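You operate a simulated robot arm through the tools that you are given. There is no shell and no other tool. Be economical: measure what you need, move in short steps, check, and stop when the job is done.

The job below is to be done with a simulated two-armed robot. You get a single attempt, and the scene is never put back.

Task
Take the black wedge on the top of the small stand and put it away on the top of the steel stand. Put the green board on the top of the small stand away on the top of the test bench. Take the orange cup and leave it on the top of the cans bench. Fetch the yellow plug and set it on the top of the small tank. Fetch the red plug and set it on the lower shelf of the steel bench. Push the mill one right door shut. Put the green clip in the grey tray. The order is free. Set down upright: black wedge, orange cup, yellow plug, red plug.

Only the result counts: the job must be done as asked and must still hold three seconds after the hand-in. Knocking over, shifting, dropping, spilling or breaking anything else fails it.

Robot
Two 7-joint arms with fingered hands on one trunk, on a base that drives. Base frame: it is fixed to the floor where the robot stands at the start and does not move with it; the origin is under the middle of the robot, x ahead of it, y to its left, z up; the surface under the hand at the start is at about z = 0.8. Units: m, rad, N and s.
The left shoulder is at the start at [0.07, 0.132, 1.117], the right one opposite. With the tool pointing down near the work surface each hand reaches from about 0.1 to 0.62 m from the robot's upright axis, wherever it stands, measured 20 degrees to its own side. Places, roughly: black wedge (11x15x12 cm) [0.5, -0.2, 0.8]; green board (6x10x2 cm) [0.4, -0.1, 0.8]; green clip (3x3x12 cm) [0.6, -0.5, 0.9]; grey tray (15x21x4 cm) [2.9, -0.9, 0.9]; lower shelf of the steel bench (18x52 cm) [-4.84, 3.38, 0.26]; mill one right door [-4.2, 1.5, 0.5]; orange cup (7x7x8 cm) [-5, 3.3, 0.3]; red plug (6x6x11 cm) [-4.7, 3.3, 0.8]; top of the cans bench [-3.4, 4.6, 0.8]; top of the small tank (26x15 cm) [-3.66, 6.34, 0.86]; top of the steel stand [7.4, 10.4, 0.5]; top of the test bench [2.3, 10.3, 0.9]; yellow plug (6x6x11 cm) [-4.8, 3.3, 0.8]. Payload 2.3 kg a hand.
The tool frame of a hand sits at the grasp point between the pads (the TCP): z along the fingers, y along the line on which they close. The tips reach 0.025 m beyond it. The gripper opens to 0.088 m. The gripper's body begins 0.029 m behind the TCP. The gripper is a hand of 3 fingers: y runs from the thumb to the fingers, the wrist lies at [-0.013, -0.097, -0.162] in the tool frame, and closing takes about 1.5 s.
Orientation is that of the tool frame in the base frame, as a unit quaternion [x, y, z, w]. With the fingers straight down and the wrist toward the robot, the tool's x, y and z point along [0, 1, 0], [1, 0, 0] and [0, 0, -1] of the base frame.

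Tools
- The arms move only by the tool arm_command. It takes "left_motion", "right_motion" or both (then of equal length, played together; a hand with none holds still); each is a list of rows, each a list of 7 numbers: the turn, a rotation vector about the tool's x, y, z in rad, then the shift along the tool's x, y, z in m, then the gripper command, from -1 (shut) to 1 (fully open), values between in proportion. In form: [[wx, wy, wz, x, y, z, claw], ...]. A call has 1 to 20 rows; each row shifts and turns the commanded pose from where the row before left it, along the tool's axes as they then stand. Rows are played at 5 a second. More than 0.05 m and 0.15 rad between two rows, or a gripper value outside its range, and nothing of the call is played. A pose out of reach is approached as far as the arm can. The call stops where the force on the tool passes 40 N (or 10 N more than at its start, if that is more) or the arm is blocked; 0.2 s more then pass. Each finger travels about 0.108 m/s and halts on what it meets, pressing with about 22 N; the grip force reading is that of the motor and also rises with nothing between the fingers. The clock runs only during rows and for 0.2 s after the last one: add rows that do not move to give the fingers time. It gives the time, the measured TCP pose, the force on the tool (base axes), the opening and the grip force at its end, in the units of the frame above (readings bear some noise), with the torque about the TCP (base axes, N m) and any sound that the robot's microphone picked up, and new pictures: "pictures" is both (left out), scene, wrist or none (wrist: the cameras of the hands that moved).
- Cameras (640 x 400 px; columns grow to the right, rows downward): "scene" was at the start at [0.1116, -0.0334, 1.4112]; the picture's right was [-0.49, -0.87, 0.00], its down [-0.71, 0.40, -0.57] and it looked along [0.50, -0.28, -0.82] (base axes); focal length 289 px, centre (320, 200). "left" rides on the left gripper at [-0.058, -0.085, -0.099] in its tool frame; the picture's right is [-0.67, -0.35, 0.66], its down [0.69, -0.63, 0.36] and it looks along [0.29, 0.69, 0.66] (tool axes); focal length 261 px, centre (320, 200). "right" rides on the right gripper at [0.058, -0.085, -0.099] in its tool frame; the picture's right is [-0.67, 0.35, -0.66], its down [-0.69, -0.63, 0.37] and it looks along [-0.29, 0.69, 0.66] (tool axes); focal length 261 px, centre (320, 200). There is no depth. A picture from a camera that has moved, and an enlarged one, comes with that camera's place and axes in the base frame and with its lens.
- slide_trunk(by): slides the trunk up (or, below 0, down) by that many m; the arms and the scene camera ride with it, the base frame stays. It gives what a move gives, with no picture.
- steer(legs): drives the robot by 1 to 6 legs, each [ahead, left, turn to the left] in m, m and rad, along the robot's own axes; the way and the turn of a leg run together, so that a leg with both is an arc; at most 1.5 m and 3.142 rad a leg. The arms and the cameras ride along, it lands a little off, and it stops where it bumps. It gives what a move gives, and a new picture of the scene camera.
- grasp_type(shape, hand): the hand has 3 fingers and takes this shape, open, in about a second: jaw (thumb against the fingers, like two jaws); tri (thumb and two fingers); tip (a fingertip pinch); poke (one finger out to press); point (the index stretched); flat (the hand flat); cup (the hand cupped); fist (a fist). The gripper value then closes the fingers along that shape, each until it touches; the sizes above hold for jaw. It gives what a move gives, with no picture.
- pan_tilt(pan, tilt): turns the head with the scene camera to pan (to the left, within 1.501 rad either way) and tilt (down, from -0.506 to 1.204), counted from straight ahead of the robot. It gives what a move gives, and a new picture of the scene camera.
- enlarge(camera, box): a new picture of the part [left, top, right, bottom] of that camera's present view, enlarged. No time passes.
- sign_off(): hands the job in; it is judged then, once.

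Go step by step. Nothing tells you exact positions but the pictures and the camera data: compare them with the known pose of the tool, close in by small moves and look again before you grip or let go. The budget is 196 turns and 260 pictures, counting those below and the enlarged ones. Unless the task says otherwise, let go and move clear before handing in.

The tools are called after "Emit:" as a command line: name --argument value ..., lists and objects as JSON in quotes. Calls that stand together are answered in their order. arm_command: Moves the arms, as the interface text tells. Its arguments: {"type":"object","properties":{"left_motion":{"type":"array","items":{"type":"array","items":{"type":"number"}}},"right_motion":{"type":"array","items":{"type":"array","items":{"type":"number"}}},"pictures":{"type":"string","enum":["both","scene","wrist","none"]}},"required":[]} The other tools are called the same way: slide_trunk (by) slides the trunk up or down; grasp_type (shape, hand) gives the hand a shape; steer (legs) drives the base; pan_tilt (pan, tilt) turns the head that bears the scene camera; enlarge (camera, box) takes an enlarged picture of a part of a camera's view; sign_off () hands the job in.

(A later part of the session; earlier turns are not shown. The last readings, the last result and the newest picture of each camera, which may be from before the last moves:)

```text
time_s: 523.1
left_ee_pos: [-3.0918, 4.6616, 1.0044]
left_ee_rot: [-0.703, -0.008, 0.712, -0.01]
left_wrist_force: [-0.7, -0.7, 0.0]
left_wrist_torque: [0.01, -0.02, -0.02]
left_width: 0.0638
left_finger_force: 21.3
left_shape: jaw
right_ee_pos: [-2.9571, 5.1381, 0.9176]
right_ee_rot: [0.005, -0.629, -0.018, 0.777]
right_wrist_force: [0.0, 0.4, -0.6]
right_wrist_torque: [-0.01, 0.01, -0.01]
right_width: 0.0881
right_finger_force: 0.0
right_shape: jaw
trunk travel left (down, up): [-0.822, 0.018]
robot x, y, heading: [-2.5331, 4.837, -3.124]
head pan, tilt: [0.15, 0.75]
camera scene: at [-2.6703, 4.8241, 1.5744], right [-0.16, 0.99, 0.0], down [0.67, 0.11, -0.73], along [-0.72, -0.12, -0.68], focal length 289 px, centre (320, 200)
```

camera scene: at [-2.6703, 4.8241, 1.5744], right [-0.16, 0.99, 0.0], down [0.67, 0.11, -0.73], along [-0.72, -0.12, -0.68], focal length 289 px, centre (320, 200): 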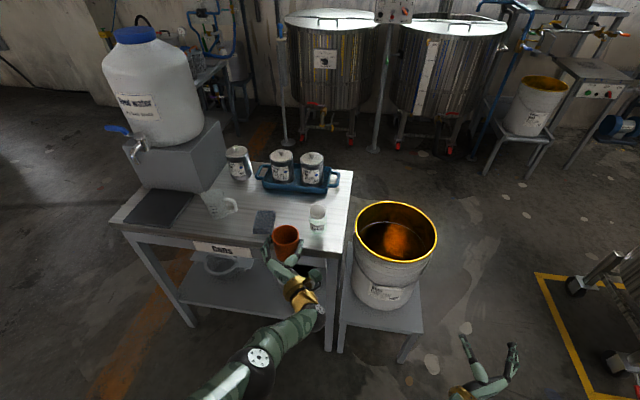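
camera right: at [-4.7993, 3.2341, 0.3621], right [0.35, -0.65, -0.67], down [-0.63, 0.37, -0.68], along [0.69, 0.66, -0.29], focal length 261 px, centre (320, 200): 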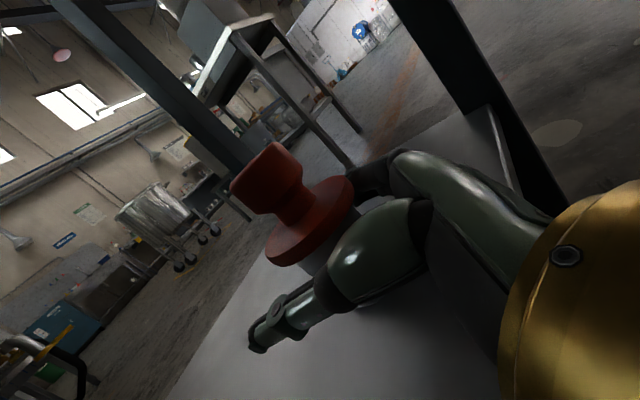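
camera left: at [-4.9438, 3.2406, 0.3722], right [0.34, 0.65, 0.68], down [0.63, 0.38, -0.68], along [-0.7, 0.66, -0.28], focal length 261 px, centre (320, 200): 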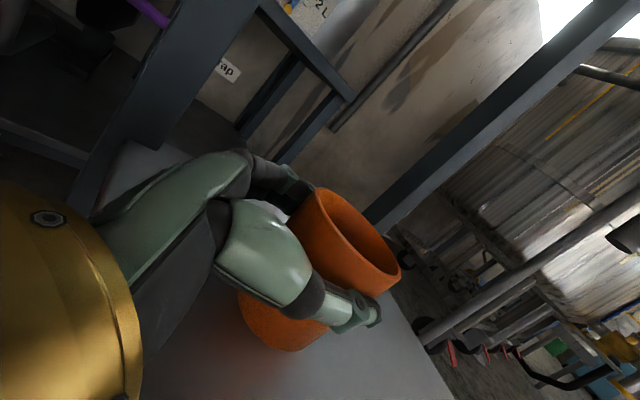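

I drive in so the cup is over the free spot (-3.285, 4.645), then lower.

Emit:
steer --legs '[[0.19, 0.015, 0]]'

Emit:
slide_trunk --by -0.11

Emit:
pan_tilt --pan 0.15 --tilt 0.9

Emit:
enlarge --camera "scene" --box '[200, 130, 400, 255]'

```text
time_s: 524.7
left_ee_pos: [-3.2813, 4.6463, 1.0063]
left_ee_rot: [-0.702, -0.009, 0.712, -0.01]
left_wrist_force: [0.2, -0.3, 0.5]
left_wrist_torque: [-0.01, 0.0, 0.0]
left_width: 0.0636
left_finger_force: 21.7
left_shape: jaw
right_ee_pos: [-3.1461, 5.1227, 0.9182]
right_ee_rot: [0.004, -0.628, -0.018, 0.778]
right_wrist_force: [-0.9, 0.4, -0.3]
right_wrist_torque: [-0.01, -0.01, 0.01]
right_width: 0.0878
right_finger_force: 0.0
right_shape: jaw
trunk travel left (down, up): [-0.822, 0.018]
robot x, y, heading: [-2.7284, 4.8191, -3.132]
head pan, tilt: [0.15, 0.75]
camera scene: at [-2.8579, 4.8074, 1.5747], right [-0.16, 0.99, 0.0], down [0.67, 0.11, -0.73], along [-0.72, -0.12, -0.68], focal length 289 px, centre (320, 200)
```

scene: 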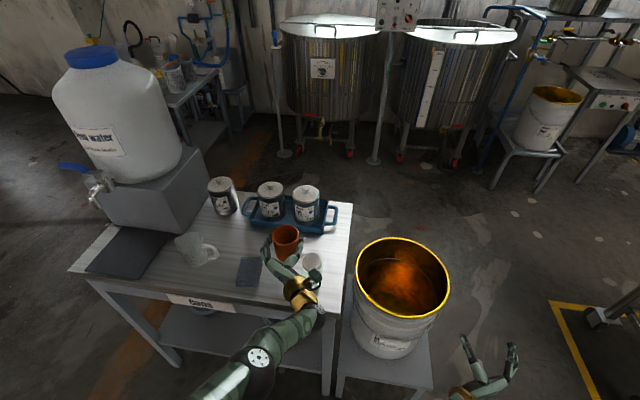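

```text
time_s: 526.1
left_ee_pos: [-3.2807, 4.6464, 0.899]
left_ee_rot: [-0.7, -0.008, 0.714, -0.011]
left_wrist_force: [-2.9, -0.4, 20.1]
left_wrist_torque: [-0.38, 0.32, -0.03]
left_width: 0.0636
left_finger_force: 22.4
left_shape: jaw
right_ee_pos: [-3.1455, 5.1241, 0.8096]
right_ee_rot: [0.003, -0.628, -0.018, 0.778]
right_wrist_force: [-0.5, 0.5, -0.5]
right_wrist_torque: [0.02, -0.01, 0.03]
right_width: 0.0879
right_finger_force: 0.0
right_shape: jaw
trunk travel left (down, up): [-0.712, 0.128]
robot x, y, heading: [-2.7316, 4.8195, -3.128]
head pan, tilt: [0.15, 0.75]
```

```text
time_s: 526.8
left_ee_pos: [-3.2807, 4.6464, 0.8991]
left_ee_rot: [-0.701, -0.008, 0.713, -0.008]
left_wrist_force: [-3.9, -0.7, 21.4]
left_wrist_torque: [-0.39, 0.32, -0.08]
left_width: 0.0632
left_finger_force: 21.8
left_shape: jaw
right_ee_pos: [-3.1456, 5.1232, 0.8088]
right_ee_rot: [0.003, -0.628, -0.017, 0.778]
right_wrist_force: [-0.1, -0.3, 0.0]
right_wrist_torque: [0.0, 0.01, -0.01]
right_width: 0.0877
right_finger_force: 0.0
right_shape: jaw
trunk travel left (down, up): [-0.712, 0.128]
robot x, y, heading: [-2.7265, 4.8188, -3.129]
head pan, tilt: [0.15, 0.901]
camera scene: at [-2.8488, 4.8104, 1.4531], right [-0.16, 0.99, 0.0], down [0.77, 0.13, -0.62], along [-0.62, -0.1, -0.78], focal length 289 px, centre (320, 200)
```

scene: 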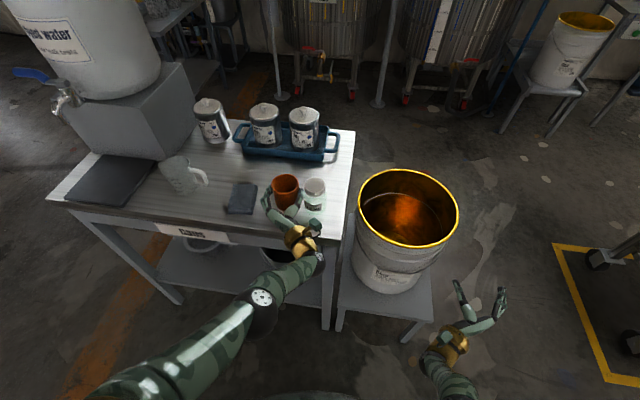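

```text
3.20 times, centred on (300, 192) of scene
camera zoom: at [-2.8488, 4.8104, 1.4531], right [-0.16, 0.99, 0.0], down [0.77, 0.13, -0.62], along [-0.62, -0.1, -0.78], focal length 926 px, centre (384, 224)
```

zoom: 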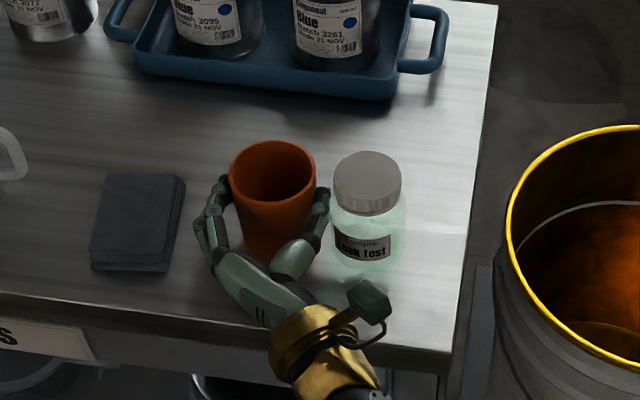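

The cup has touched down (bench ≈ 0.845), but the thumb is close to a glass jar. I lift slightly, shift 2.5 cm left, and set it down lightly.

Emit:
slide_trunk --by 0.025

Emit:
arm_command --left_motion '[[0, 0, 0, 0, 0.013, 0, -1], [0, 0, 0, 0, 0.014, 0, -1], [0, 0, 0, 0, 0, 0, -1]]' --pictures "none"

Emit:
slide_trunk --by -0.016

Emit:
enlarge --camera "scene" --box '[200, 130, 400, 255]'

```text
time_s: 527.5
left_ee_pos: [-3.2825, 4.6465, 0.9183]
left_ee_rot: [-0.702, -0.009, 0.712, -0.008]
left_wrist_force: [-0.4, 0.4, 0.1]
left_wrist_torque: [0.02, -0.03, 0.04]
left_width: 0.0635
left_finger_force: 22.3
left_shape: jaw
right_ee_pos: [-3.1489, 5.1222, 0.833]
right_ee_rot: [0.005, -0.629, -0.019, 0.777]
right_wrist_force: [0.6, -0.2, -0.7]
right_wrist_torque: [0.02, 0.01, -0.02]
right_width: 0.0877
right_finger_force: 0.1
right_shape: jaw
trunk travel left (down, up): [-0.737, 0.103]
robot x, y, heading: [-2.7278, 4.8196, -3.132]
head pan, tilt: [0.15, 0.901]
```

```text
time_s: 528.3
left_ee_pos: [-3.2832, 4.6171, 0.9201]
left_ee_rot: [-0.703, -0.009, 0.711, -0.009]
left_wrist_force: [-0.7, 0.8, -0.4]
left_wrist_torque: [-0.01, -0.03, -0.02]
left_width: 0.0636
left_finger_force: 21.7
left_shape: jaw
right_ee_pos: [-3.1472, 5.1225, 0.8321]
right_ee_rot: [0.005, -0.629, -0.018, 0.777]
right_wrist_force: [0.2, -0.2, 0.6]
right_wrist_torque: [-0.03, 0.01, 0.03]
right_width: 0.088
right_finger_force: 0.1
right_shape: jaw
trunk travel left (down, up): [-0.737, 0.103]
robot x, y, heading: [-2.726, 4.8172, -3.126]
head pan, tilt: [0.15, 0.901]
```

```text
time_s: 528.9
left_ee_pos: [-3.2816, 4.6183, 0.9048]
left_ee_rot: [-0.703, -0.008, 0.711, -0.009]
left_wrist_force: [-0.3, -0.6, -0.1]
left_wrist_torque: [-0.04, -0.04, 0.0]
left_width: 0.0634
left_finger_force: 21.5
left_shape: jaw
right_ee_pos: [-3.1476, 5.1223, 0.8172]
right_ee_rot: [0.005, -0.629, -0.019, 0.777]
right_wrist_force: [-0.3, -0.8, 0.1]
right_wrist_torque: [0.0, -0.02, 0.04]
right_width: 0.0876
right_finger_force: 0.1
right_shape: jaw
trunk travel left (down, up): [-0.721, 0.119]
robot x, y, heading: [-2.724, 4.819, -3.128]
head pan, tilt: [0.15, 0.901]
```

```text
3.20 times, centred on (300, 192) of scene
camera zoom: at [-2.8542, 4.8082, 1.4614], right [-0.16, 0.99, 0.0], down [0.77, 0.13, -0.62], along [-0.61, -0.1, -0.78], focal length 926 px, centre (384, 224)
```

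zoom: 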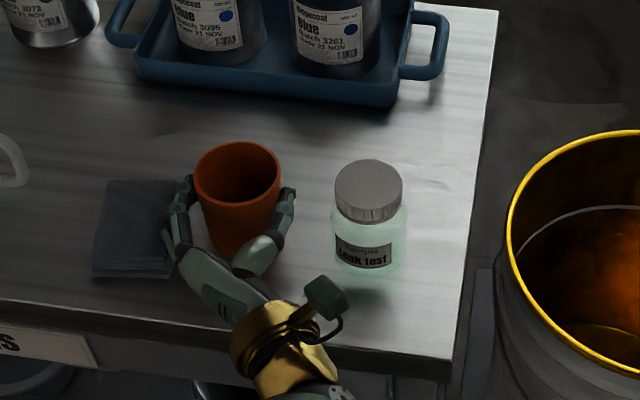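

Emit:
slide_trunk --by -0.006

Emit:
arm_command --left_motion '[[0, 0, 0, 0, 0, 0, 0.2], [0, 0, 0, 0, 0, 0, 0.45], [0, 0, 0, 0, 0, 0, 0.6], [0, 0, 0, 0, 0, 0, 0.8], [0, 0, 0, 0, 0, 0, 1], [0, 0, 0, 0, 0, 0, 1]]' --pictures "none"

Emit:
enlarge --camera "scene" --box '[200, 130, 400, 255]'

```text
time_s: 529.5
left_ee_pos: [-3.2805, 4.6164, 0.8997]
left_ee_rot: [-0.701, -0.009, 0.713, -0.009]
left_wrist_force: [-2.2, -1.5, 10.6]
left_wrist_torque: [-0.1, 0.16, 0.0]
left_width: 0.0635
left_finger_force: 22.4
left_shape: jaw
right_ee_pos: [-3.1473, 5.1224, 0.8117]
right_ee_rot: [0.004, -0.628, -0.018, 0.778]
right_wrist_force: [-0.5, 0.0, 0.6]
right_wrist_torque: [0.03, 0.01, -0.04]
right_width: 0.088
right_finger_force: 0.0
right_shape: jaw
trunk travel left (down, up): [-0.715, 0.125]
robot x, y, heading: [-2.7272, 4.8173, -3.129]
head pan, tilt: [0.15, 0.901]
```

```text
time_s: 530.9
left_ee_pos: [-3.2821, 4.6176, 0.8983]
left_ee_rot: [-0.704, -0.009, 0.711, -0.008]
left_wrist_force: [0.3, 0.0, -0.1]
left_wrist_torque: [-0.01, -0.01, 0.04]
left_width: 0.0876
left_finger_force: 0.0
left_shape: jaw
right_ee_pos: [-3.1485, 5.121, 0.8105]
right_ee_rot: [0.004, -0.629, -0.019, 0.777]
right_wrist_force: [0.3, 1.2, 0.2]
right_wrist_torque: [0.0, 0.01, 0.01]
right_width: 0.0879
right_finger_force: 0.1
right_shape: jaw
trunk travel left (down, up): [-0.715, 0.125]
robot x, y, heading: [-2.7269, 4.8188, -3.13]
head pan, tilt: [0.15, 0.901]
```

```text
3.20 times, centred on (300, 192) of scene
camera zoom: at [-2.8541, 4.8082, 1.4555], right [-0.16, 0.99, 0.0], down [0.77, 0.13, -0.62], along [-0.61, -0.1, -0.78], focal length 926 px, centre (384, 224)
```

zoom: 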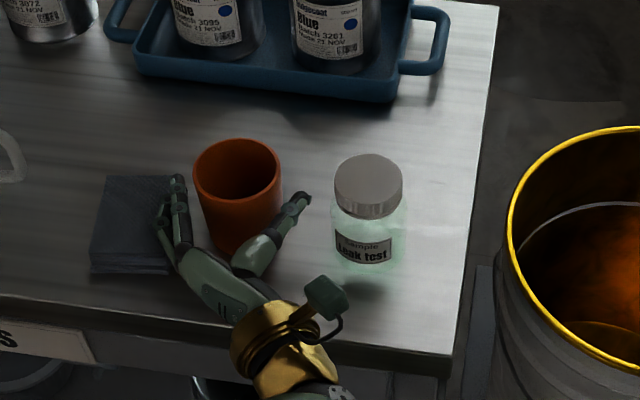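

The cup stands freely. I back straight out and check.

Emit:
steer --legs '[[-0.4, 0, 0]]'

```text
time_s: 533.4
left_ee_pos: [-2.8749, 4.6248, 0.8978]
left_ee_rot: [-0.703, -0.007, 0.711, -0.006]
left_wrist_force: [1.0, 0.1, 0.0]
left_wrist_torque: [0.0, 0.03, 0.0]
left_width: 0.0877
left_finger_force: 0.0
left_shape: jaw
right_ee_pos: [-2.7376, 5.1291, 0.8097]
right_ee_rot: [0.003, -0.63, -0.02, 0.777]
right_wrist_force: [0.0, -0.4, 0.4]
right_wrist_torque: [-0.01, 0.03, -0.03]
right_width: 0.0877
right_finger_force: 0.1
right_shape: jaw
trunk travel left (down, up): [-0.715, 0.125]
robot x, y, heading: [-2.3168, 4.8237, -3.135]
head pan, tilt: [0.15, 0.901]
camera scene: at [-2.4454, 4.8128, 1.4554], right [-0.16, 0.99, 0.0], down [0.77, 0.12, -0.62], along [-0.61, -0.1, -0.78], focal length 289 px, centre (320, 200)
```

scene: 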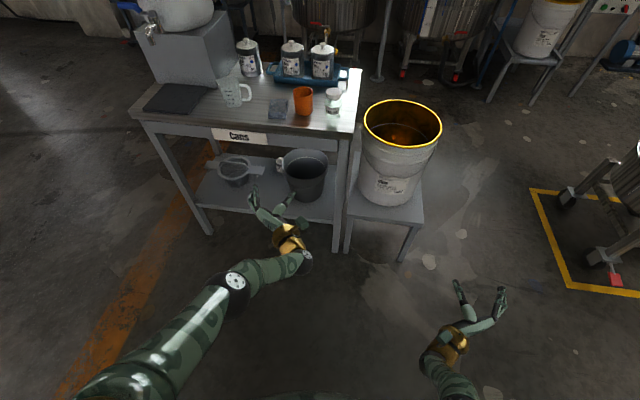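

The cup stands upright on the cans bench. I drive back to the south side of the steel bench for the yellow plug.

Emit:
steer --legs '[[0, 1.4, 0], [0, 0.95, 0], [1.4, 0, 0], [0.9, 0, 0], [0, 0, -1.578]]'

Emit:
pan_tilt --pan 0 --tilt 0.6

Emit:
enlarge --camera "scene" --box '[200, 100, 440, 250]'

```text
time_s: 559.7
left_ee_pos: [-4.7749, 2.9168, 0.898]
left_ee_rot: [-0.507, 0.486, 0.514, 0.493]
left_wrist_force: [-0.1, 0.6, 0.4]
left_wrist_torque: [0.0, 0.03, -0.01]
left_width: 0.0875
left_finger_force: 0.2
left_shape: jaw
right_ee_pos: [-4.269, 2.7925, 0.8106]
right_ee_rot: [0.438, 0.453, 0.557, -0.542]
right_wrist_force: [0.0, -0.6, 0.3]
right_wrist_torque: [-0.04, -0.02, 0.0]
right_width: 0.0879
right_finger_force: 0.0
right_shape: jaw
trunk travel left (down, up): [-0.715, 0.125]
robot x, y, heading: [-4.5618, 2.3651, 1.6]
head pan, tilt: [0.15, 0.901]
camera scene: at [-4.5794, 2.493, 1.4555], right [0.98, 0.18, 0.0], down [0.14, -0.77, -0.62], along [-0.11, 0.61, -0.78], focal length 289 px, centre (320, 200)
```

scene: 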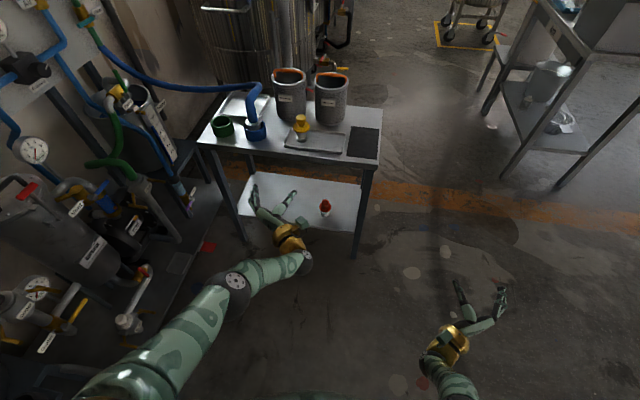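

```text
time_s: 560.5
left_ee_pos: [-4.774, 2.9162, 0.8993]
left_ee_rot: [-0.506, 0.486, 0.514, 0.493]
left_wrist_force: [0.7, -0.2, -0.3]
left_wrist_torque: [0.0, 0.01, 0.0]
left_width: 0.0877
left_finger_force: 0.2
left_shape: jaw
right_ee_pos: [-4.2665, 2.7926, 0.8105]
right_ee_rot: [0.437, 0.453, 0.557, -0.541]
right_wrist_force: [-0.1, -1.0, 0.3]
right_wrist_torque: [-0.05, 0.0, 0.04]
right_width: 0.0876
right_finger_force: 0.0
right_shape: jaw
trunk travel left (down, up): [-0.715, 0.125]
robot x, y, heading: [-4.5632, 2.3693, 1.602]
head pan, tilt: [0.0, 0.6]
camera scene: at [-4.5685, 2.507, 1.4802], right [1.0, 0.03, 0.0], down [0.02, -0.57, -0.82], along [-0.03, 0.82, -0.57], focal length 289 px, centre (320, 200)
```

scene: 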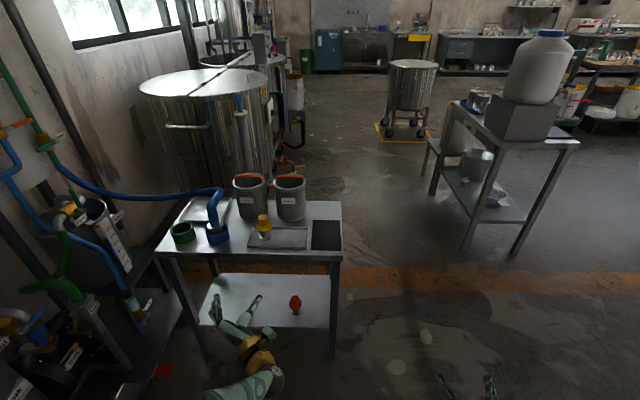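

```text
2.67 times, centred on (320, 175) of scene
camera zoom: at [-4.5685, 2.507, 1.4802], right [1.0, 0.03, 0.0], down [0.02, -0.57, -0.82], along [-0.03, 0.82, -0.57], focal length 772 px, centre (320, 267)
```

zoom: 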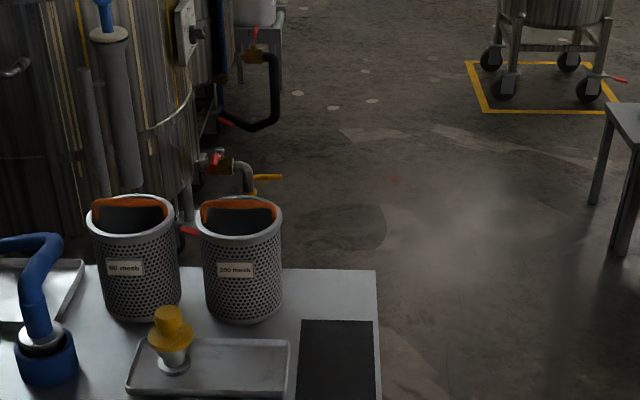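

Yellow plug ≈ (-4.79, 3.318). I lower to grip height, straighten heading, and approach most of the way.

Emit:
slide_trunk --by -0.105

Emit:
steer --legs '[[0, 0, -0.03], [0.28, 0.03, 0]]'

Emit:
enlarge --camera "left" --box '[0, 0, 640, 400]'

```text
time_s: 561.9
left_ee_pos: [-4.774, 2.9163, 0.7935]
left_ee_rot: [-0.507, 0.486, 0.514, 0.493]
left_wrist_force: [0.1, 0.0, -0.7]
left_wrist_torque: [0.02, -0.02, -0.01]
left_width: 0.0878
left_finger_force: 0.1
left_shape: jaw
right_ee_pos: [-4.2681, 2.7922, 0.7061]
right_ee_rot: [0.438, 0.452, 0.557, -0.542]
right_wrist_force: [0.3, -0.6, -0.2]
right_wrist_torque: [0.01, 0.01, 0.02]
right_width: 0.0879
right_finger_force: 0.0
right_shape: jaw
trunk travel left (down, up): [-0.61, 0.23]
robot x, y, heading: [-4.5645, 2.3628, 1.606]
head pan, tilt: [0.0, 0.6]
```

```text
time_s: 564.2
left_ee_pos: [-4.7911, 3.2035, 0.7944]
left_ee_rot: [-0.502, 0.492, 0.508, 0.499]
left_wrist_force: [0.2, 0.6, -0.8]
left_wrist_torque: [0.0, -0.02, -0.04]
left_width: 0.0877
left_finger_force: 0.0
left_shape: jaw
right_ee_pos: [-4.288, 3.0652, 0.7056]
right_ee_rot: [0.444, 0.446, 0.564, -0.535]
right_wrist_force: [0.2, 0.3, -0.2]
right_wrist_torque: [-0.01, -0.03, 0.02]
right_width: 0.0881
right_finger_force: 0.1
right_shape: jaw
trunk travel left (down, up): [-0.61, 0.23]
robot x, y, heading: [-4.5938, 2.6489, 1.577]
head pan, tilt: [0.0, 0.6]
camera scene: at [-4.5961, 2.7875, 1.3753], right [1.0, 0.01, 0.0], down [0.0, -0.57, -0.82], along [0.0, 0.82, -0.57], focal length 289 px, centre (320, 200)
```

scene: 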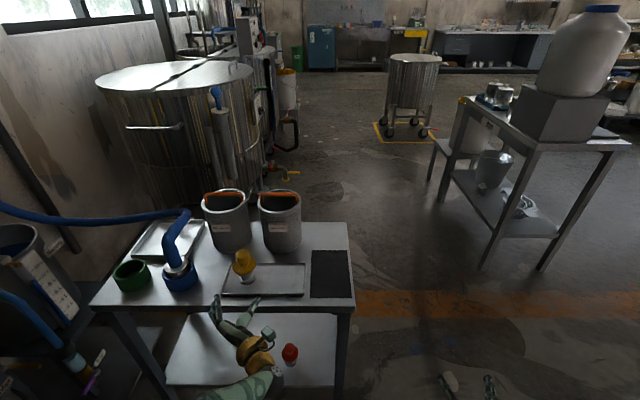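

```text
1.00 times, centred on (320, 200) of left (not enlarged: the box is as wide or as high as the picture)
camera zoom: at [-4.7036, 3.1033, 0.8507], right [0.34, 0.65, 0.68], down [0.62, 0.39, -0.68], along [-0.71, 0.65, -0.28], focal length 261 px, centre (320, 200)
```

zoom: 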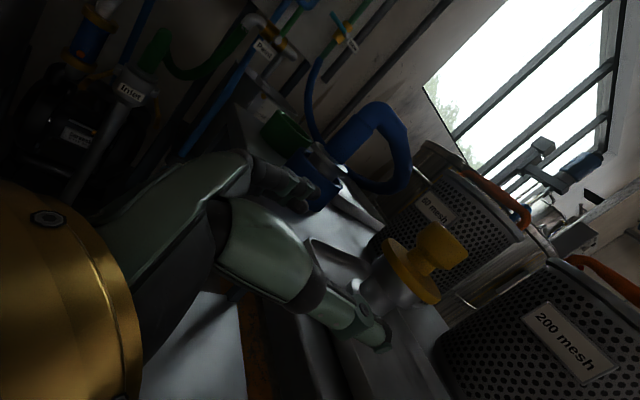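

The plug is dead ahead at (-4.793, 3.313). I lower 1 cm so the fingers go under the flange, and advance.

Emit:
slide_trunk --by -0.01

Emit:
arm_command --left_motion '[[0, 0, 0, 0, 0, 0.03, 1], [0, 0, 0, 0, 0, 0.03, 1], [0, 0, 0, 0, 0, 0, 1]]' --pictures "wrist"

```text
time_s: 564.8
left_ee_pos: [-4.7917, 3.2031, 0.7842]
left_ee_rot: [-0.501, 0.491, 0.508, 0.499]
left_wrist_force: [-0.5, 0.1, 0.2]
left_wrist_torque: [0.02, -0.02, 0.02]
left_width: 0.0878
left_finger_force: 0.1
left_shape: jaw
right_ee_pos: [-4.2889, 3.0656, 0.6956]
right_ee_rot: [0.443, 0.446, 0.565, -0.534]
right_wrist_force: [0.0, -0.2, 0.8]
right_wrist_torque: [-0.01, 0.0, -0.02]
right_width: 0.088
right_finger_force: 0.1
right_shape: jaw
trunk travel left (down, up): [-0.6, 0.24]
robot x, y, heading: [-4.5951, 2.649, 1.573]
head pan, tilt: [0.0, 0.6]
```

```text
time_s: 565.6
left_ee_pos: [-4.7967, 3.2262, 0.8027]
left_ee_rot: [-0.501, 0.493, 0.507, 0.499]
left_wrist_force: [0.0, 1.0, 0.5]
left_wrist_torque: [0.0, 0.02, 0.02]
left_width: 0.0874
left_finger_force: 0.1
left_shape: jaw
left hand out of reach, approached as far as the arm can: row 1, 2
right_ee_pos: [-4.2887, 3.0671, 0.6954]
right_ee_rot: [0.444, 0.446, 0.564, -0.535]
right_wrist_force: [-0.4, 0.4, 0.3]
right_wrist_torque: [-0.01, -0.02, 0.02]
right_width: 0.0878
right_finger_force: 0.1
right_shape: jaw
trunk travel left (down, up): [-0.6, 0.24]
robot x, y, heading: [-4.5965, 2.6497, 1.573]
head pan, tilt: [0.0, 0.6]
camera left: at [-4.7098, 3.1273, 0.8596], right [0.34, 0.65, 0.68], down [0.62, 0.39, -0.68], along [-0.71, 0.65, -0.28], focal length 261 px, centre (320, 200)
```

left: 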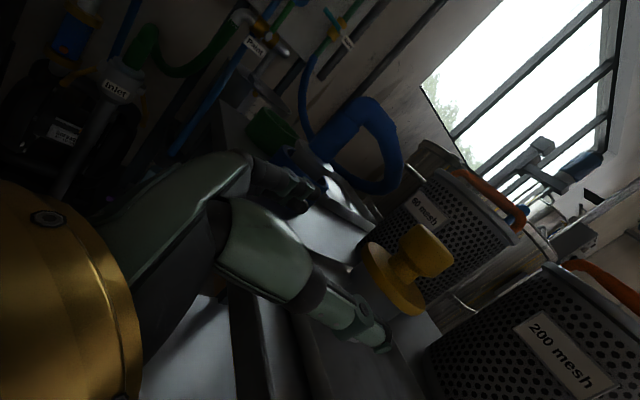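

Arm is at its limit; I pull back a bit, restore height, and use the base to advance.

Emit:
arm_command --left_motion '[[0, 0, 0, 0.01, -0.004, -0.03, 1], [0, 0, 0, 0.009, 0, -0.02, 1], [0, 0, 0, 0, 0, 0, 1]]' --pictures "none"

Emit:
steer --legs '[[0.07, 0, 0]]'

Emit:
enlarge --camera "left" --box '[0, 0, 640, 400]'

```text
time_s: 566.4
left_ee_pos: [-4.7927, 3.1746, 0.7822]
left_ee_rot: [-0.5, 0.493, 0.508, 0.499]
left_wrist_force: [0.9, 0.2, 0.2]
left_wrist_torque: [-0.02, 0.0, -0.02]
left_width: 0.0876
left_finger_force: 0.1
left_shape: jaw
right_ee_pos: [-4.2884, 3.0656, 0.6974]
right_ee_rot: [0.443, 0.447, 0.565, -0.534]
right_wrist_force: [-1.0, -0.2, 0.1]
right_wrist_torque: [0.02, -0.05, 0.01]
right_width: 0.0878
right_finger_force: 0.0
right_shape: jaw
trunk travel left (down, up): [-0.6, 0.24]
robot x, y, heading: [-4.5932, 2.6454, 1.581]
head pan, tilt: [0.0, 0.6]
```

```text
time_s: 567.4
left_ee_pos: [-4.7928, 3.2447, 0.7821]
left_ee_rot: [-0.501, 0.492, 0.508, 0.499]
left_wrist_force: [0.5, -0.1, -0.3]
left_wrist_torque: [-0.02, 0.02, 0.02]
left_width: 0.0877
left_finger_force: 0.0
left_shape: jaw
right_ee_pos: [-4.2894, 3.134, 0.696]
right_ee_rot: [0.443, 0.447, 0.564, -0.535]
right_wrist_force: [0.4, 0.2, -0.6]
right_wrist_torque: [0.0, 0.01, -0.02]
right_width: 0.0878
right_finger_force: 0.0
right_shape: jaw
trunk travel left (down, up): [-0.6, 0.24]
robot x, y, heading: [-4.5902, 2.7138, 1.574]
head pan, tilt: [0.0, 0.6]
camera scene: at [-4.5963, 2.8561, 1.3653], right [1.0, 0.01, 0.0], down [0.0, -0.56, -0.83], along [0.0, 0.83, -0.56], focal length 289 px, centre (320, 200)
```

scene: 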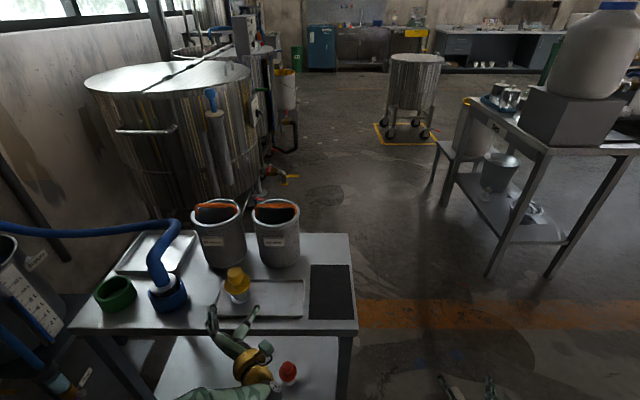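

```text
1.00 times, centred on (320, 200) of left (not enlarged: the box is as wide or as high as the picture)
camera zoom: at [-4.7042, 3.1459, 0.8393], right [0.34, 0.65, 0.68], down [0.62, 0.39, -0.68], along [-0.71, 0.65, -0.28], focal length 261 px, centre (320, 200)
```

zoom: 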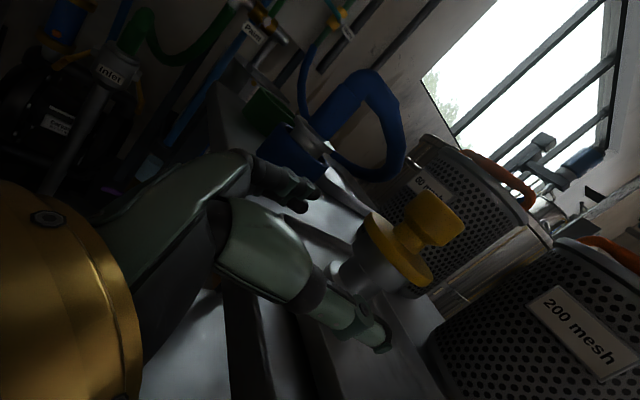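

Emit:
steer --legs '[[0.068, 0, 0]]'

Emit:
enlarge --camera "left" --box '[160, 100, 480, 300]'

Emit:
enlarge --camera "scene" --box '[160, 240, 320, 340]'

```text
time_s: 568.5
left_ee_pos: [-4.7923, 3.3141, 0.7836]
left_ee_rot: [-0.501, 0.492, 0.508, 0.499]
left_wrist_force: [-0.4, 0.2, -1.6]
left_wrist_torque: [0.0, -0.02, 0.0]
left_width: 0.0874
left_finger_force: 0.0
left_shape: jaw
right_ee_pos: [-4.2891, 3.204, 0.6955]
right_ee_rot: [0.444, 0.448, 0.564, -0.533]
right_wrist_force: [1.3, 0.0, 0.8]
right_wrist_torque: [-0.03, 0.02, -0.02]
right_width: 0.0878
right_finger_force: 0.0
right_shape: jaw
trunk travel left (down, up): [-0.6, 0.24]
robot x, y, heading: [-4.5935, 2.7849, 1.575]
head pan, tilt: [0.0, 0.6]
camera scene: at [-4.5968, 2.9262, 1.3652], right [1.0, 0.01, 0.0], down [0.0, -0.57, -0.82], along [0.0, 0.82, -0.57], focal length 289 px, centre (320, 200)
```

scene: 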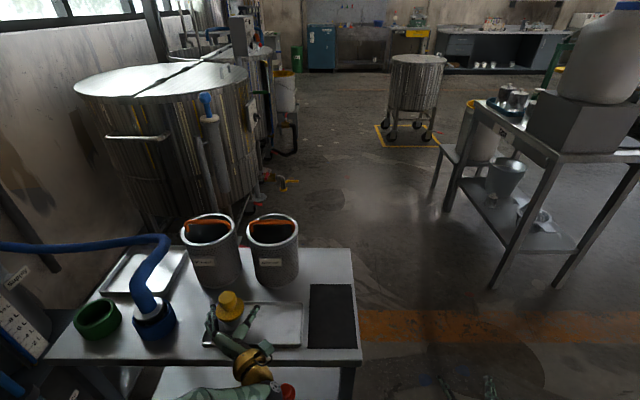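

```text
2.00 times, centred on (320, 200) of left
camera zoom: at [-4.7048, 3.2157, 0.8391], right [0.34, 0.65, 0.68], down [0.62, 0.39, -0.68], along [-0.71, 0.65, -0.28], focal length 521 px, centre (320, 200)
```

zoom: 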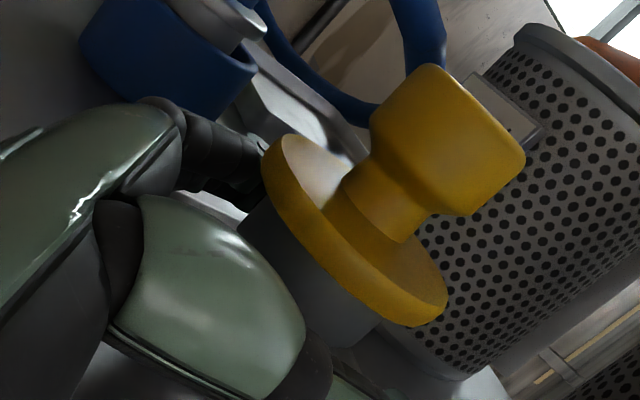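

```text
4.00 times, centred on (240, 290) of scene
camera zoom: at [-4.5968, 2.9262, 1.3652], right [1.0, 0.01, 0.0], down [0.0, -0.57, -0.82], along [0.0, 0.82, -0.57], focal length 1157 px, centre (640, -160)
```

zoom: 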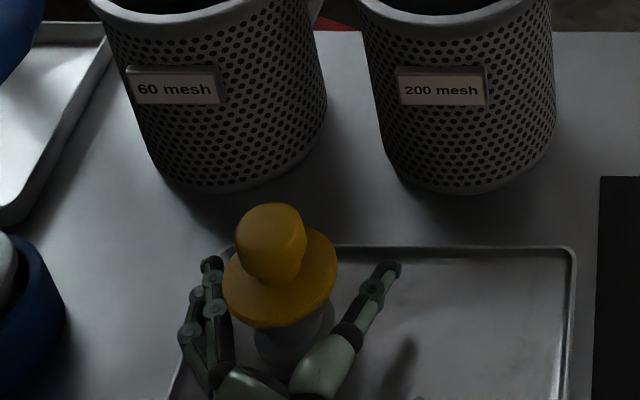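

The plug body is between thumb and fingers under the flange. I close.

Emit:
arm_command --left_motion '[[0, 0, 0, 0, 0, 0, 0.6], [0, 0, 0, 0, 0, 0, 0.3], [0, 0, 0, 0, 0, 0, 0], [0, 0, 0, 0, 0, 0, -0.3], [0, 0, 0, 0, 0, 0, -1], [0, 0, 0, 0, 0, 0, -1], [0, 0, 0, 0, 0, 0, -1], [0, 0, 0, 0, 0, 0, -1]]' --pictures "wrist"

Emit:
slide_trunk --by 0.05

Emit:
enlarge --camera "scene" --box '[160, 240, 320, 340]'

```text
time_s: 570.2
left_ee_pos: [-4.7921, 3.3153, 0.7819]
left_ee_rot: [-0.501, 0.493, 0.508, 0.498]
left_wrist_force: [-0.5, 0.0, 0.0]
left_wrist_torque: [0.0, -0.02, 0.0]
left_width: 0.024
left_finger_force: 22.2
left_shape: jaw
right_ee_pos: [-4.2884, 3.2044, 0.6962]
right_ee_rot: [0.443, 0.448, 0.564, -0.534]
right_wrist_force: [0.0, -0.5, 0.5]
right_wrist_torque: [0.03, 0.0, -0.03]
right_width: 0.088
right_finger_force: 0.0
right_shape: jaw
trunk travel left (down, up): [-0.6, 0.24]
robot x, y, heading: [-4.5933, 2.784, 1.578]
head pan, tilt: [0.0, 0.6]
camera left: at [-4.7048, 3.2159, 0.8391], right [0.34, 0.65, 0.68], down [0.62, 0.39, -0.68], along [-0.71, 0.65, -0.28], focal length 261 px, centre (320, 200)
```

left: 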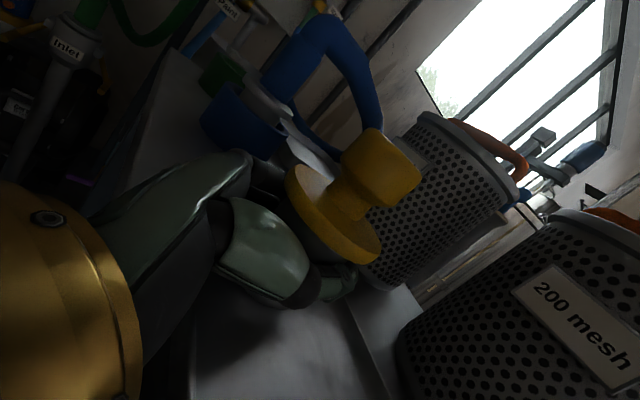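

```text
time_s: 571.2
left_ee_pos: [-4.7931, 3.3162, 0.8319]
left_ee_rot: [-0.501, 0.493, 0.507, 0.498]
left_wrist_force: [0.2, 0.4, -1.7]
left_wrist_torque: [-0.01, -0.02, 0.0]
left_width: 0.024
left_finger_force: 21.4
left_shape: jaw
right_ee_pos: [-4.2884, 3.2045, 0.7446]
right_ee_rot: [0.442, 0.447, 0.564, -0.535]
right_wrist_force: [0.6, -0.5, -0.3]
right_wrist_torque: [-0.01, 0.01, -0.01]
right_width: 0.0878
right_finger_force: 0.0
right_shape: jaw
trunk travel left (down, up): [-0.65, 0.19]
robot x, y, heading: [-4.5939, 2.7867, 1.576]
head pan, tilt: [0.0, 0.6]
```

```text
4.00 times, centred on (240, 290) of scene
camera zoom: at [-4.5969, 2.9269, 1.4152], right [1.0, 0.01, 0.0], down [0.0, -0.57, -0.82], along [0.0, 0.82, -0.57], focal length 1157 px, centre (640, -160)
```

zoom: 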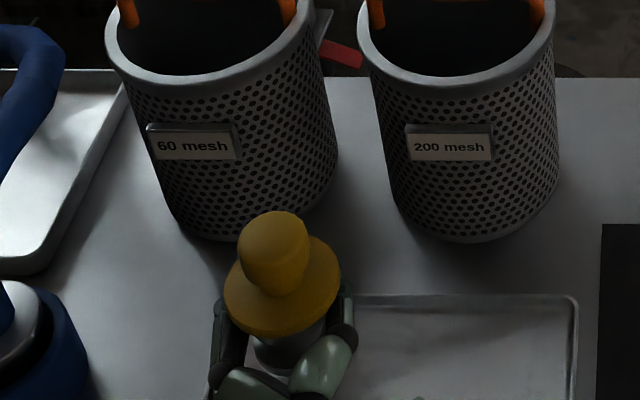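

The yellow plug is held upright. I raise, back out, and drive to the small tank.

Emit:
slide_trunk --by 0.16

Emit:
steer --legs '[[-0.45, 0, 0], [0, 0, -1.576], [1.15, 0.05, 0], [1.15, 0.05, 0], [0, 0, 1.571]]'

Emit:
steer --legs '[[1.4, 0, 0], [1.4, 0, 0], [1.2, 0, 0], [0, 0, 1.571]]'

Emit:
pan_tilt --pan 0 --tilt 0.65

```text
time_s: 573.0
left_ee_pos: [-4.792, 3.3154, 0.9918]
left_ee_rot: [-0.501, 0.493, 0.508, 0.498]
left_wrist_force: [0.3, 0.6, -1.5]
left_wrist_torque: [0.03, 0.01, 0.0]
left_width: 0.0245
left_finger_force: 22.0
left_shape: jaw
right_ee_pos: [-4.289, 3.2038, 0.9061]
right_ee_rot: [0.443, 0.447, 0.565, -0.534]
right_wrist_force: [0.3, 1.1, 0.2]
right_wrist_torque: [0.01, 0.01, 0.02]
right_width: 0.0878
right_finger_force: 0.1
right_shape: jaw
trunk travel left (down, up): [-0.81, 0.03]
robot x, y, heading: [-4.5951, 2.781, 1.581]
head pan, tilt: [0.0, 0.6]
```

```text
time_s: 594.6
left_ee_pos: [-2.4285, 2.8895, 0.9912]
left_ee_rot: [-0.493, 0.5, 0.499, 0.508]
left_wrist_force: [0.6, -0.4, -1.9]
left_wrist_torque: [0.02, -0.03, 0.0]
left_width: 0.0235
left_finger_force: 22.2
left_shape: jaw
right_ee_pos: [-1.9298, 2.7625, 0.9063]
right_ee_rot: [0.45, 0.44, 0.573, -0.525]
right_wrist_force: [-0.3, -0.2, -0.1]
right_wrist_torque: [0.02, 0.0, -0.02]
right_width: 0.0877
right_finger_force: 0.0
right_shape: jaw
trunk travel left (down, up): [-0.81, 0.03]
robot x, y, heading: [-2.2471, 2.3548, 1.543]
head pan, tilt: [0.0, 0.6]
camera scene: at [-2.2461, 2.4947, 1.5752], right [1.0, -0.03, 0.0], down [-0.02, -0.57, -0.82], along [0.02, 0.82, -0.57], focal length 289 px, centre (320, 200)
```

scene: 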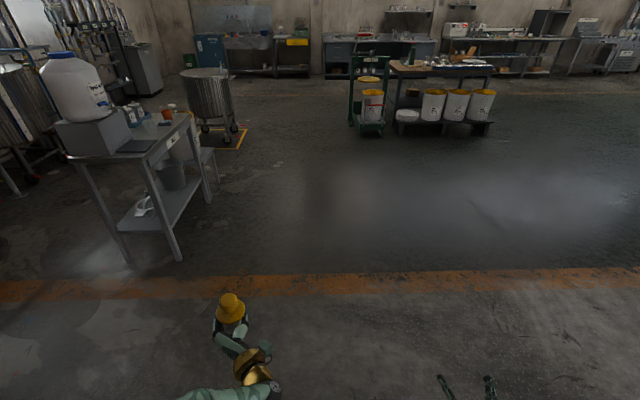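

```text
time_s: 618.0
left_ee_pos: [-2.7134, 6.2419, 0.9917]
left_ee_rot: [-0.702, -0.003, 0.712, -0.004]
left_wrist_force: [0.5, 0.2, -1.0]
left_wrist_torque: [0.0, 0.03, 0.01]
left_width: 0.0233
left_finger_force: 21.6
left_shape: jaw
right_ee_pos: [-2.5982, 6.7443, 0.9053]
right_ee_rot: [0.001, -0.629, -0.024, 0.777]
right_wrist_force: [-0.5, 0.1, -0.3]
right_wrist_torque: [0.0, -0.03, 0.01]
right_width: 0.0879
right_finger_force: 0.0
right_shape: jaw
trunk travel left (down, up): [-0.81, 0.03]
robot x, y, heading: [-2.1791, 6.4371, 3.14]
head pan, tilt: [0.0, 0.6]
camera scene: at [-2.3222, 6.4376, 1.5752], right [0.0, 1.0, 0.0], down [0.57, 0.0, -0.82], along [-0.82, 0.0, -0.57], focal length 289 px, centre (320, 200)
```

scene: 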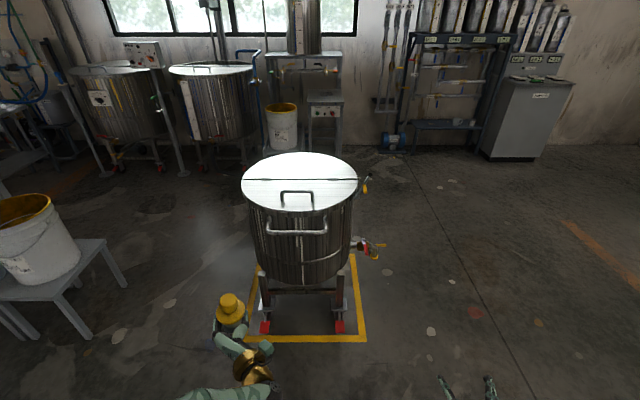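

```text
time_s: 618.7
left_ee_pos: [-2.712, 6.241, 0.9908]
left_ee_rot: [-0.702, -0.003, 0.712, -0.003]
left_wrist_force: [-0.3, 1.1, -1.8]
left_wrist_torque: [-0.01, 0.07, 0.01]
left_width: 0.0233
left_finger_force: 22.3
left_shape: jaw
right_ee_pos: [-2.5977, 6.7434, 0.9069]
right_ee_rot: [0.0, -0.629, -0.024, 0.777]
right_wrist_force: [-0.1, 0.2, 0.5]
right_wrist_torque: [0.03, 0.0, 0.02]
right_width: 0.0879
right_finger_force: 0.0
right_shape: jaw
trunk travel left (down, up): [-0.81, 0.03]
robot x, y, heading: [-2.1801, 6.434, 3.138]
head pan, tilt: [0.0, 0.649]
camera scene: at [-2.3206, 6.4374, 1.571], right [0.0, 1.0, 0.0], down [0.6, 0.0, -0.8], along [-0.8, 0.0, -0.6], focal length 289 px, centre (320, 200)
```

scene: 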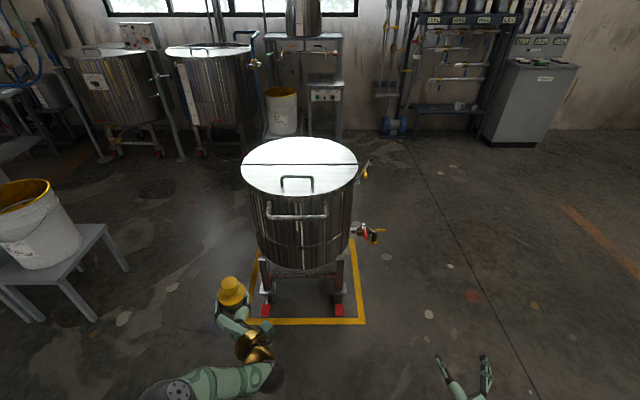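

The wanted area is the far half of the lid, around (-3.66, 6.34). It's better reached from the south side; I reposition there.

Emit:
steer --legs '[[0, 0.85, 0], [0, 0, -1.568], [0, 1.3, 0]]'

Emit:
pan_tilt --pan 0.1 --tilt 0.75

```text
time_s: 633.1
left_ee_pos: [-3.5886, 6.1984, 0.9916]
left_ee_rot: [-0.484, 0.509, 0.49, 0.516]
left_wrist_force: [0.2, 0.8, -1.5]
left_wrist_torque: [0.02, -0.02, 0.06]
left_width: 0.0232
left_finger_force: 21.7
left_shape: jaw
right_ee_pos: [-3.0936, 6.0532, 0.906]
right_ee_rot: [0.459, 0.431, 0.582, -0.515]
right_wrist_force: [-0.3, -0.4, -0.3]
right_wrist_torque: [-0.01, 0.0, 0.02]
right_width: 0.0877
right_finger_force: 0.0
right_shape: jaw
trunk travel left (down, up): [-0.81, 0.03]
robot x, y, heading: [-3.4286, 5.6553, 1.51]
head pan, tilt: [0.0, 0.649]
camera scene: at [-3.4197, 5.7957, 1.5709], right [1.0, -0.06, 0.0], down [-0.04, -0.6, -0.8], along [0.05, 0.79, -0.61], focal length 289 px, centre (320, 200)
```

scene: 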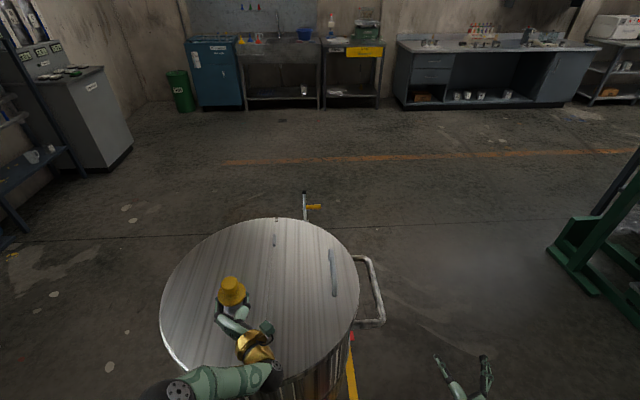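

```text
time_s: 633.8
left_ee_pos: [-3.5883, 6.1969, 0.9916]
left_ee_rot: [-0.484, 0.509, 0.49, 0.516]
left_wrist_force: [0.0, 0.3, -1.9]
left_wrist_torque: [0.01, 0.0, 0.01]
left_width: 0.0234
left_finger_force: 21.9
left_shape: jaw
right_ee_pos: [-3.0931, 6.0535, 0.9058]
right_ee_rot: [0.458, 0.432, 0.583, -0.515]
right_wrist_force: [0.1, 0.3, 1.2]
right_wrist_torque: [-0.01, -0.03, 0.04]
right_width: 0.0878
right_finger_force: 0.0
right_shape: jaw
trunk travel left (down, up): [-0.81, 0.03]
robot x, y, heading: [-3.4252, 5.6566, 1.51]
head pan, tilt: [0.099, 0.75]
camera scene: at [-3.4288, 5.7919, 1.5624], right [1.0, 0.04, 0.0], down [0.02, -0.68, -0.73], along [-0.03, 0.73, -0.68], focal length 289 px, centre (320, 200)
```

scene: 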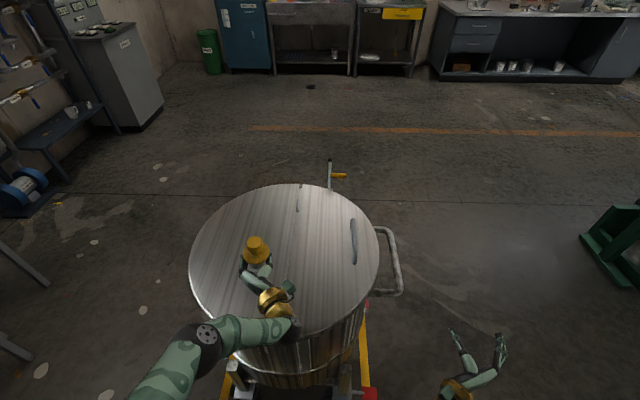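

I straighten up, move slightly in, and clear the right hand from the tank's side handle.

Emit:
arm_command --right_motion '[[0, 0, 0, 0, 0.03, -0.02, 1], [0, 0, 0, 0, 0.03, -0.02, 1], [0, 0, 0, 0, 0.02, 0, 1]]' --pictures "none"

Emit:
steer --legs '[[0, 0, 0.055], [0.08, 0.03, 0]]'

Emit:
slide_trunk --by -0.07

Emit:
enlarge --camera "scene" --box '[160, 140, 440, 315]'

```text
time_s: 634.5
left_ee_pos: [-3.5882, 6.1987, 0.9923]
left_ee_rot: [-0.484, 0.51, 0.489, 0.516]
left_wrist_force: [0.4, 0.2, -1.2]
left_wrist_torque: [0.0, 0.03, 0.01]
left_width: 0.0233
left_finger_force: 22.2
left_shape: jaw
right_ee_pos: [-3.0144, 6.0083, 0.898]
right_ee_rot: [0.459, 0.431, 0.582, -0.515]
right_wrist_force: [-0.3, 0.5, -0.4]
right_wrist_torque: [0.0, 0.0, -0.01]
right_width: 0.0881
right_finger_force: 0.1
right_shape: jaw
right hand out of reach, approached as far as the arm can: row 1
trunk travel left (down, up): [-0.81, 0.03]
robot x, y, heading: [-3.4261, 5.6545, 1.502]
head pan, tilt: [0.099, 0.75]
```

```text
time_s: 636.0
left_ee_pos: [-3.6459, 6.2641, 0.9945]
left_ee_rot: [-0.497, 0.495, 0.506, 0.502]
left_wrist_force: [-0.3, -0.5, -1.2]
left_wrist_torque: [-0.01, 0.0, -0.01]
left_width: 0.0231
left_finger_force: 22.1
left_shape: jaw
right_ee_pos: [-3.0637, 6.1059, 0.8997]
right_ee_rot: [0.445, 0.443, 0.568, -0.533]
right_wrist_force: [-0.2, 0.3, 0.3]
right_wrist_torque: [-0.01, -0.01, -0.01]
right_width: 0.0879
right_finger_force: 0.0
right_shape: jaw
trunk travel left (down, up): [-0.81, 0.03]
robot x, y, heading: [-3.4535, 5.7344, 1.564]
head pan, tilt: [0.099, 0.75]
camera scene: at [-3.4626, 5.8655, 1.5628], right [1.0, 0.09, 0.0], down [0.06, -0.68, -0.73], along [-0.07, 0.73, -0.68], focal length 289 px, centre (320, 200)
```

scene: 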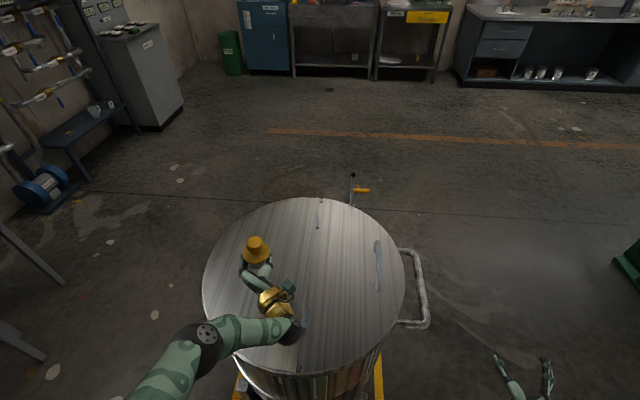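

```text
time_s: 637.1
left_ee_pos: [-3.6487, 6.2659, 0.9226]
left_ee_rot: [-0.499, 0.495, 0.504, 0.502]
left_wrist_force: [-0.8, 0.2, -0.6]
left_wrist_torque: [0.02, 0.02, -0.02]
left_width: 0.0233
left_finger_force: 22.1
left_shape: jaw
right_ee_pos: [-3.0631, 6.1089, 0.8298]
right_ee_rot: [0.446, 0.445, 0.566, -0.532]
right_wrist_force: [0.4, -1.2, -0.3]
right_wrist_torque: [-0.03, -0.02, 0.0]
right_width: 0.0878
right_finger_force: 0.1
right_shape: jaw
trunk travel left (down, up): [-0.74, 0.1]
robot x, y, heading: [-3.455, 5.7325, 1.564]
head pan, tilt: [0.099, 0.75]
```

```text
2.29 times, centred on (300, 228) of scene
camera zoom: at [-3.4649, 5.8696, 1.4924], right [1.0, 0.09, 0.0], down [0.06, -0.68, -0.73], along [-0.07, 0.73, -0.68], focal length 661 px, centre (366, 137)
```

zoom: 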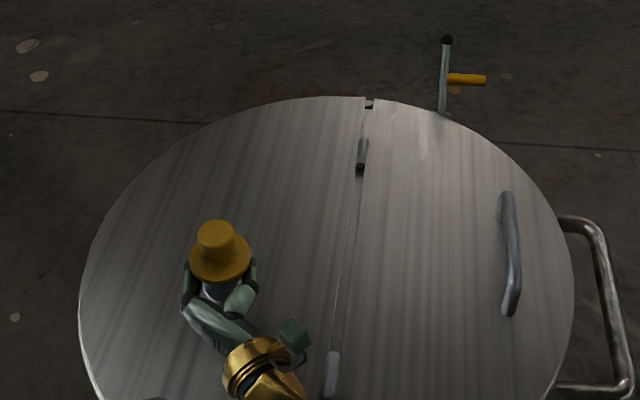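

Positioned on the fixed half of the lid. I nudge 3 cm further in and lower gently.

Emit:
steer --legs '[[0.03, 0, 0]]'

Emit:
slide_trunk --by -0.015

Emit:
slide_trunk --by -0.008

```text
time_s: 638.0
left_ee_pos: [-3.6489, 6.291, 0.9235]
left_ee_rot: [-0.498, 0.494, 0.505, 0.502]
left_wrist_force: [-0.1, -0.2, -1.9]
left_wrist_torque: [0.01, 0.0, 0.01]
left_width: 0.0233
left_finger_force: 21.8
left_shape: jaw
right_ee_pos: [-3.0644, 6.136, 0.8299]
right_ee_rot: [0.444, 0.444, 0.568, -0.531]
right_wrist_force: [0.6, -0.5, -0.1]
right_wrist_torque: [0.0, -0.04, 0.01]
right_width: 0.0877
right_finger_force: 0.1
right_shape: jaw
trunk travel left (down, up): [-0.74, 0.1]
robot x, y, heading: [-3.4562, 5.7627, 1.57]
head pan, tilt: [0.099, 0.75]
camera scene: at [-3.465, 5.8934, 1.4929], right [1.0, 0.1, 0.0], down [0.07, -0.68, -0.73], along [-0.07, 0.73, -0.68], focal length 289 px, centre (320, 200)
```

scene: 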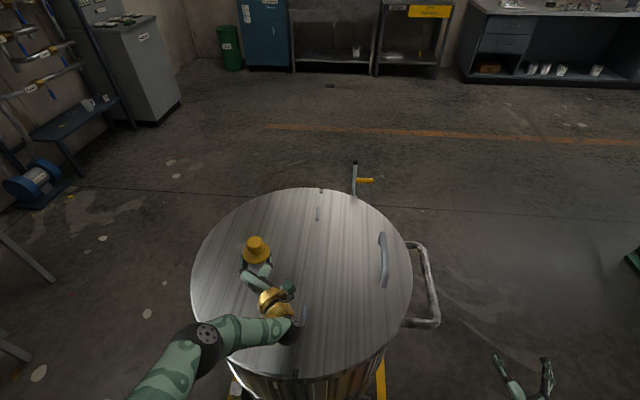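

```text
time_s: 638.6
left_ee_pos: [-3.6492, 6.2953, 0.9132]
left_ee_rot: [-0.496, 0.49, 0.509, 0.504]
left_wrist_force: [0.9, -2.1, 9.0]
left_wrist_torque: [-1.4, -0.74, -0.04]
left_width: 0.023
left_finger_force: 21.7
left_shape: jaw
right_ee_pos: [-3.0643, 6.1381, 0.8147]
right_ee_rot: [0.445, 0.444, 0.568, -0.531]
right_wrist_force: [0.0, -0.7, -0.2]
right_wrist_torque: [-0.02, 0.01, 0.01]
right_width: 0.0878
right_finger_force: 0.1
right_shape: jaw
trunk travel left (down, up): [-0.725, 0.115]
robot x, y, heading: [-3.4564, 5.7624, 1.567]
head pan, tilt: [0.099, 0.75]
stopped: the force on the tool passed its limit at 43 N (the readings are from after the stop); the commanded pose is now the measured one
```

```text
time_s: 639.1
left_ee_pos: [-3.6497, 6.2948, 0.9151]
left_ee_rot: [-0.492, 0.485, 0.515, 0.507]
left_wrist_force: [-4.6, 7.0, 16.7]
left_wrist_torque: [-1.8, -1.04, -0.1]
left_width: 0.0231
left_finger_force: 21.9
left_shape: jaw
right_ee_pos: [-3.0636, 6.1337, 0.8094]
right_ee_rot: [0.443, 0.441, 0.569, -0.534]
right_wrist_force: [-0.4, 0.0, 0.3]
right_wrist_torque: [-0.03, -0.03, 0.01]
right_width: 0.0877
right_finger_force: 0.0
right_shape: jaw
trunk travel left (down, up): [-0.717, 0.123]
robot x, y, heading: [-3.4577, 5.765, 1.566]
head pan, tilt: [0.099, 0.75]
```

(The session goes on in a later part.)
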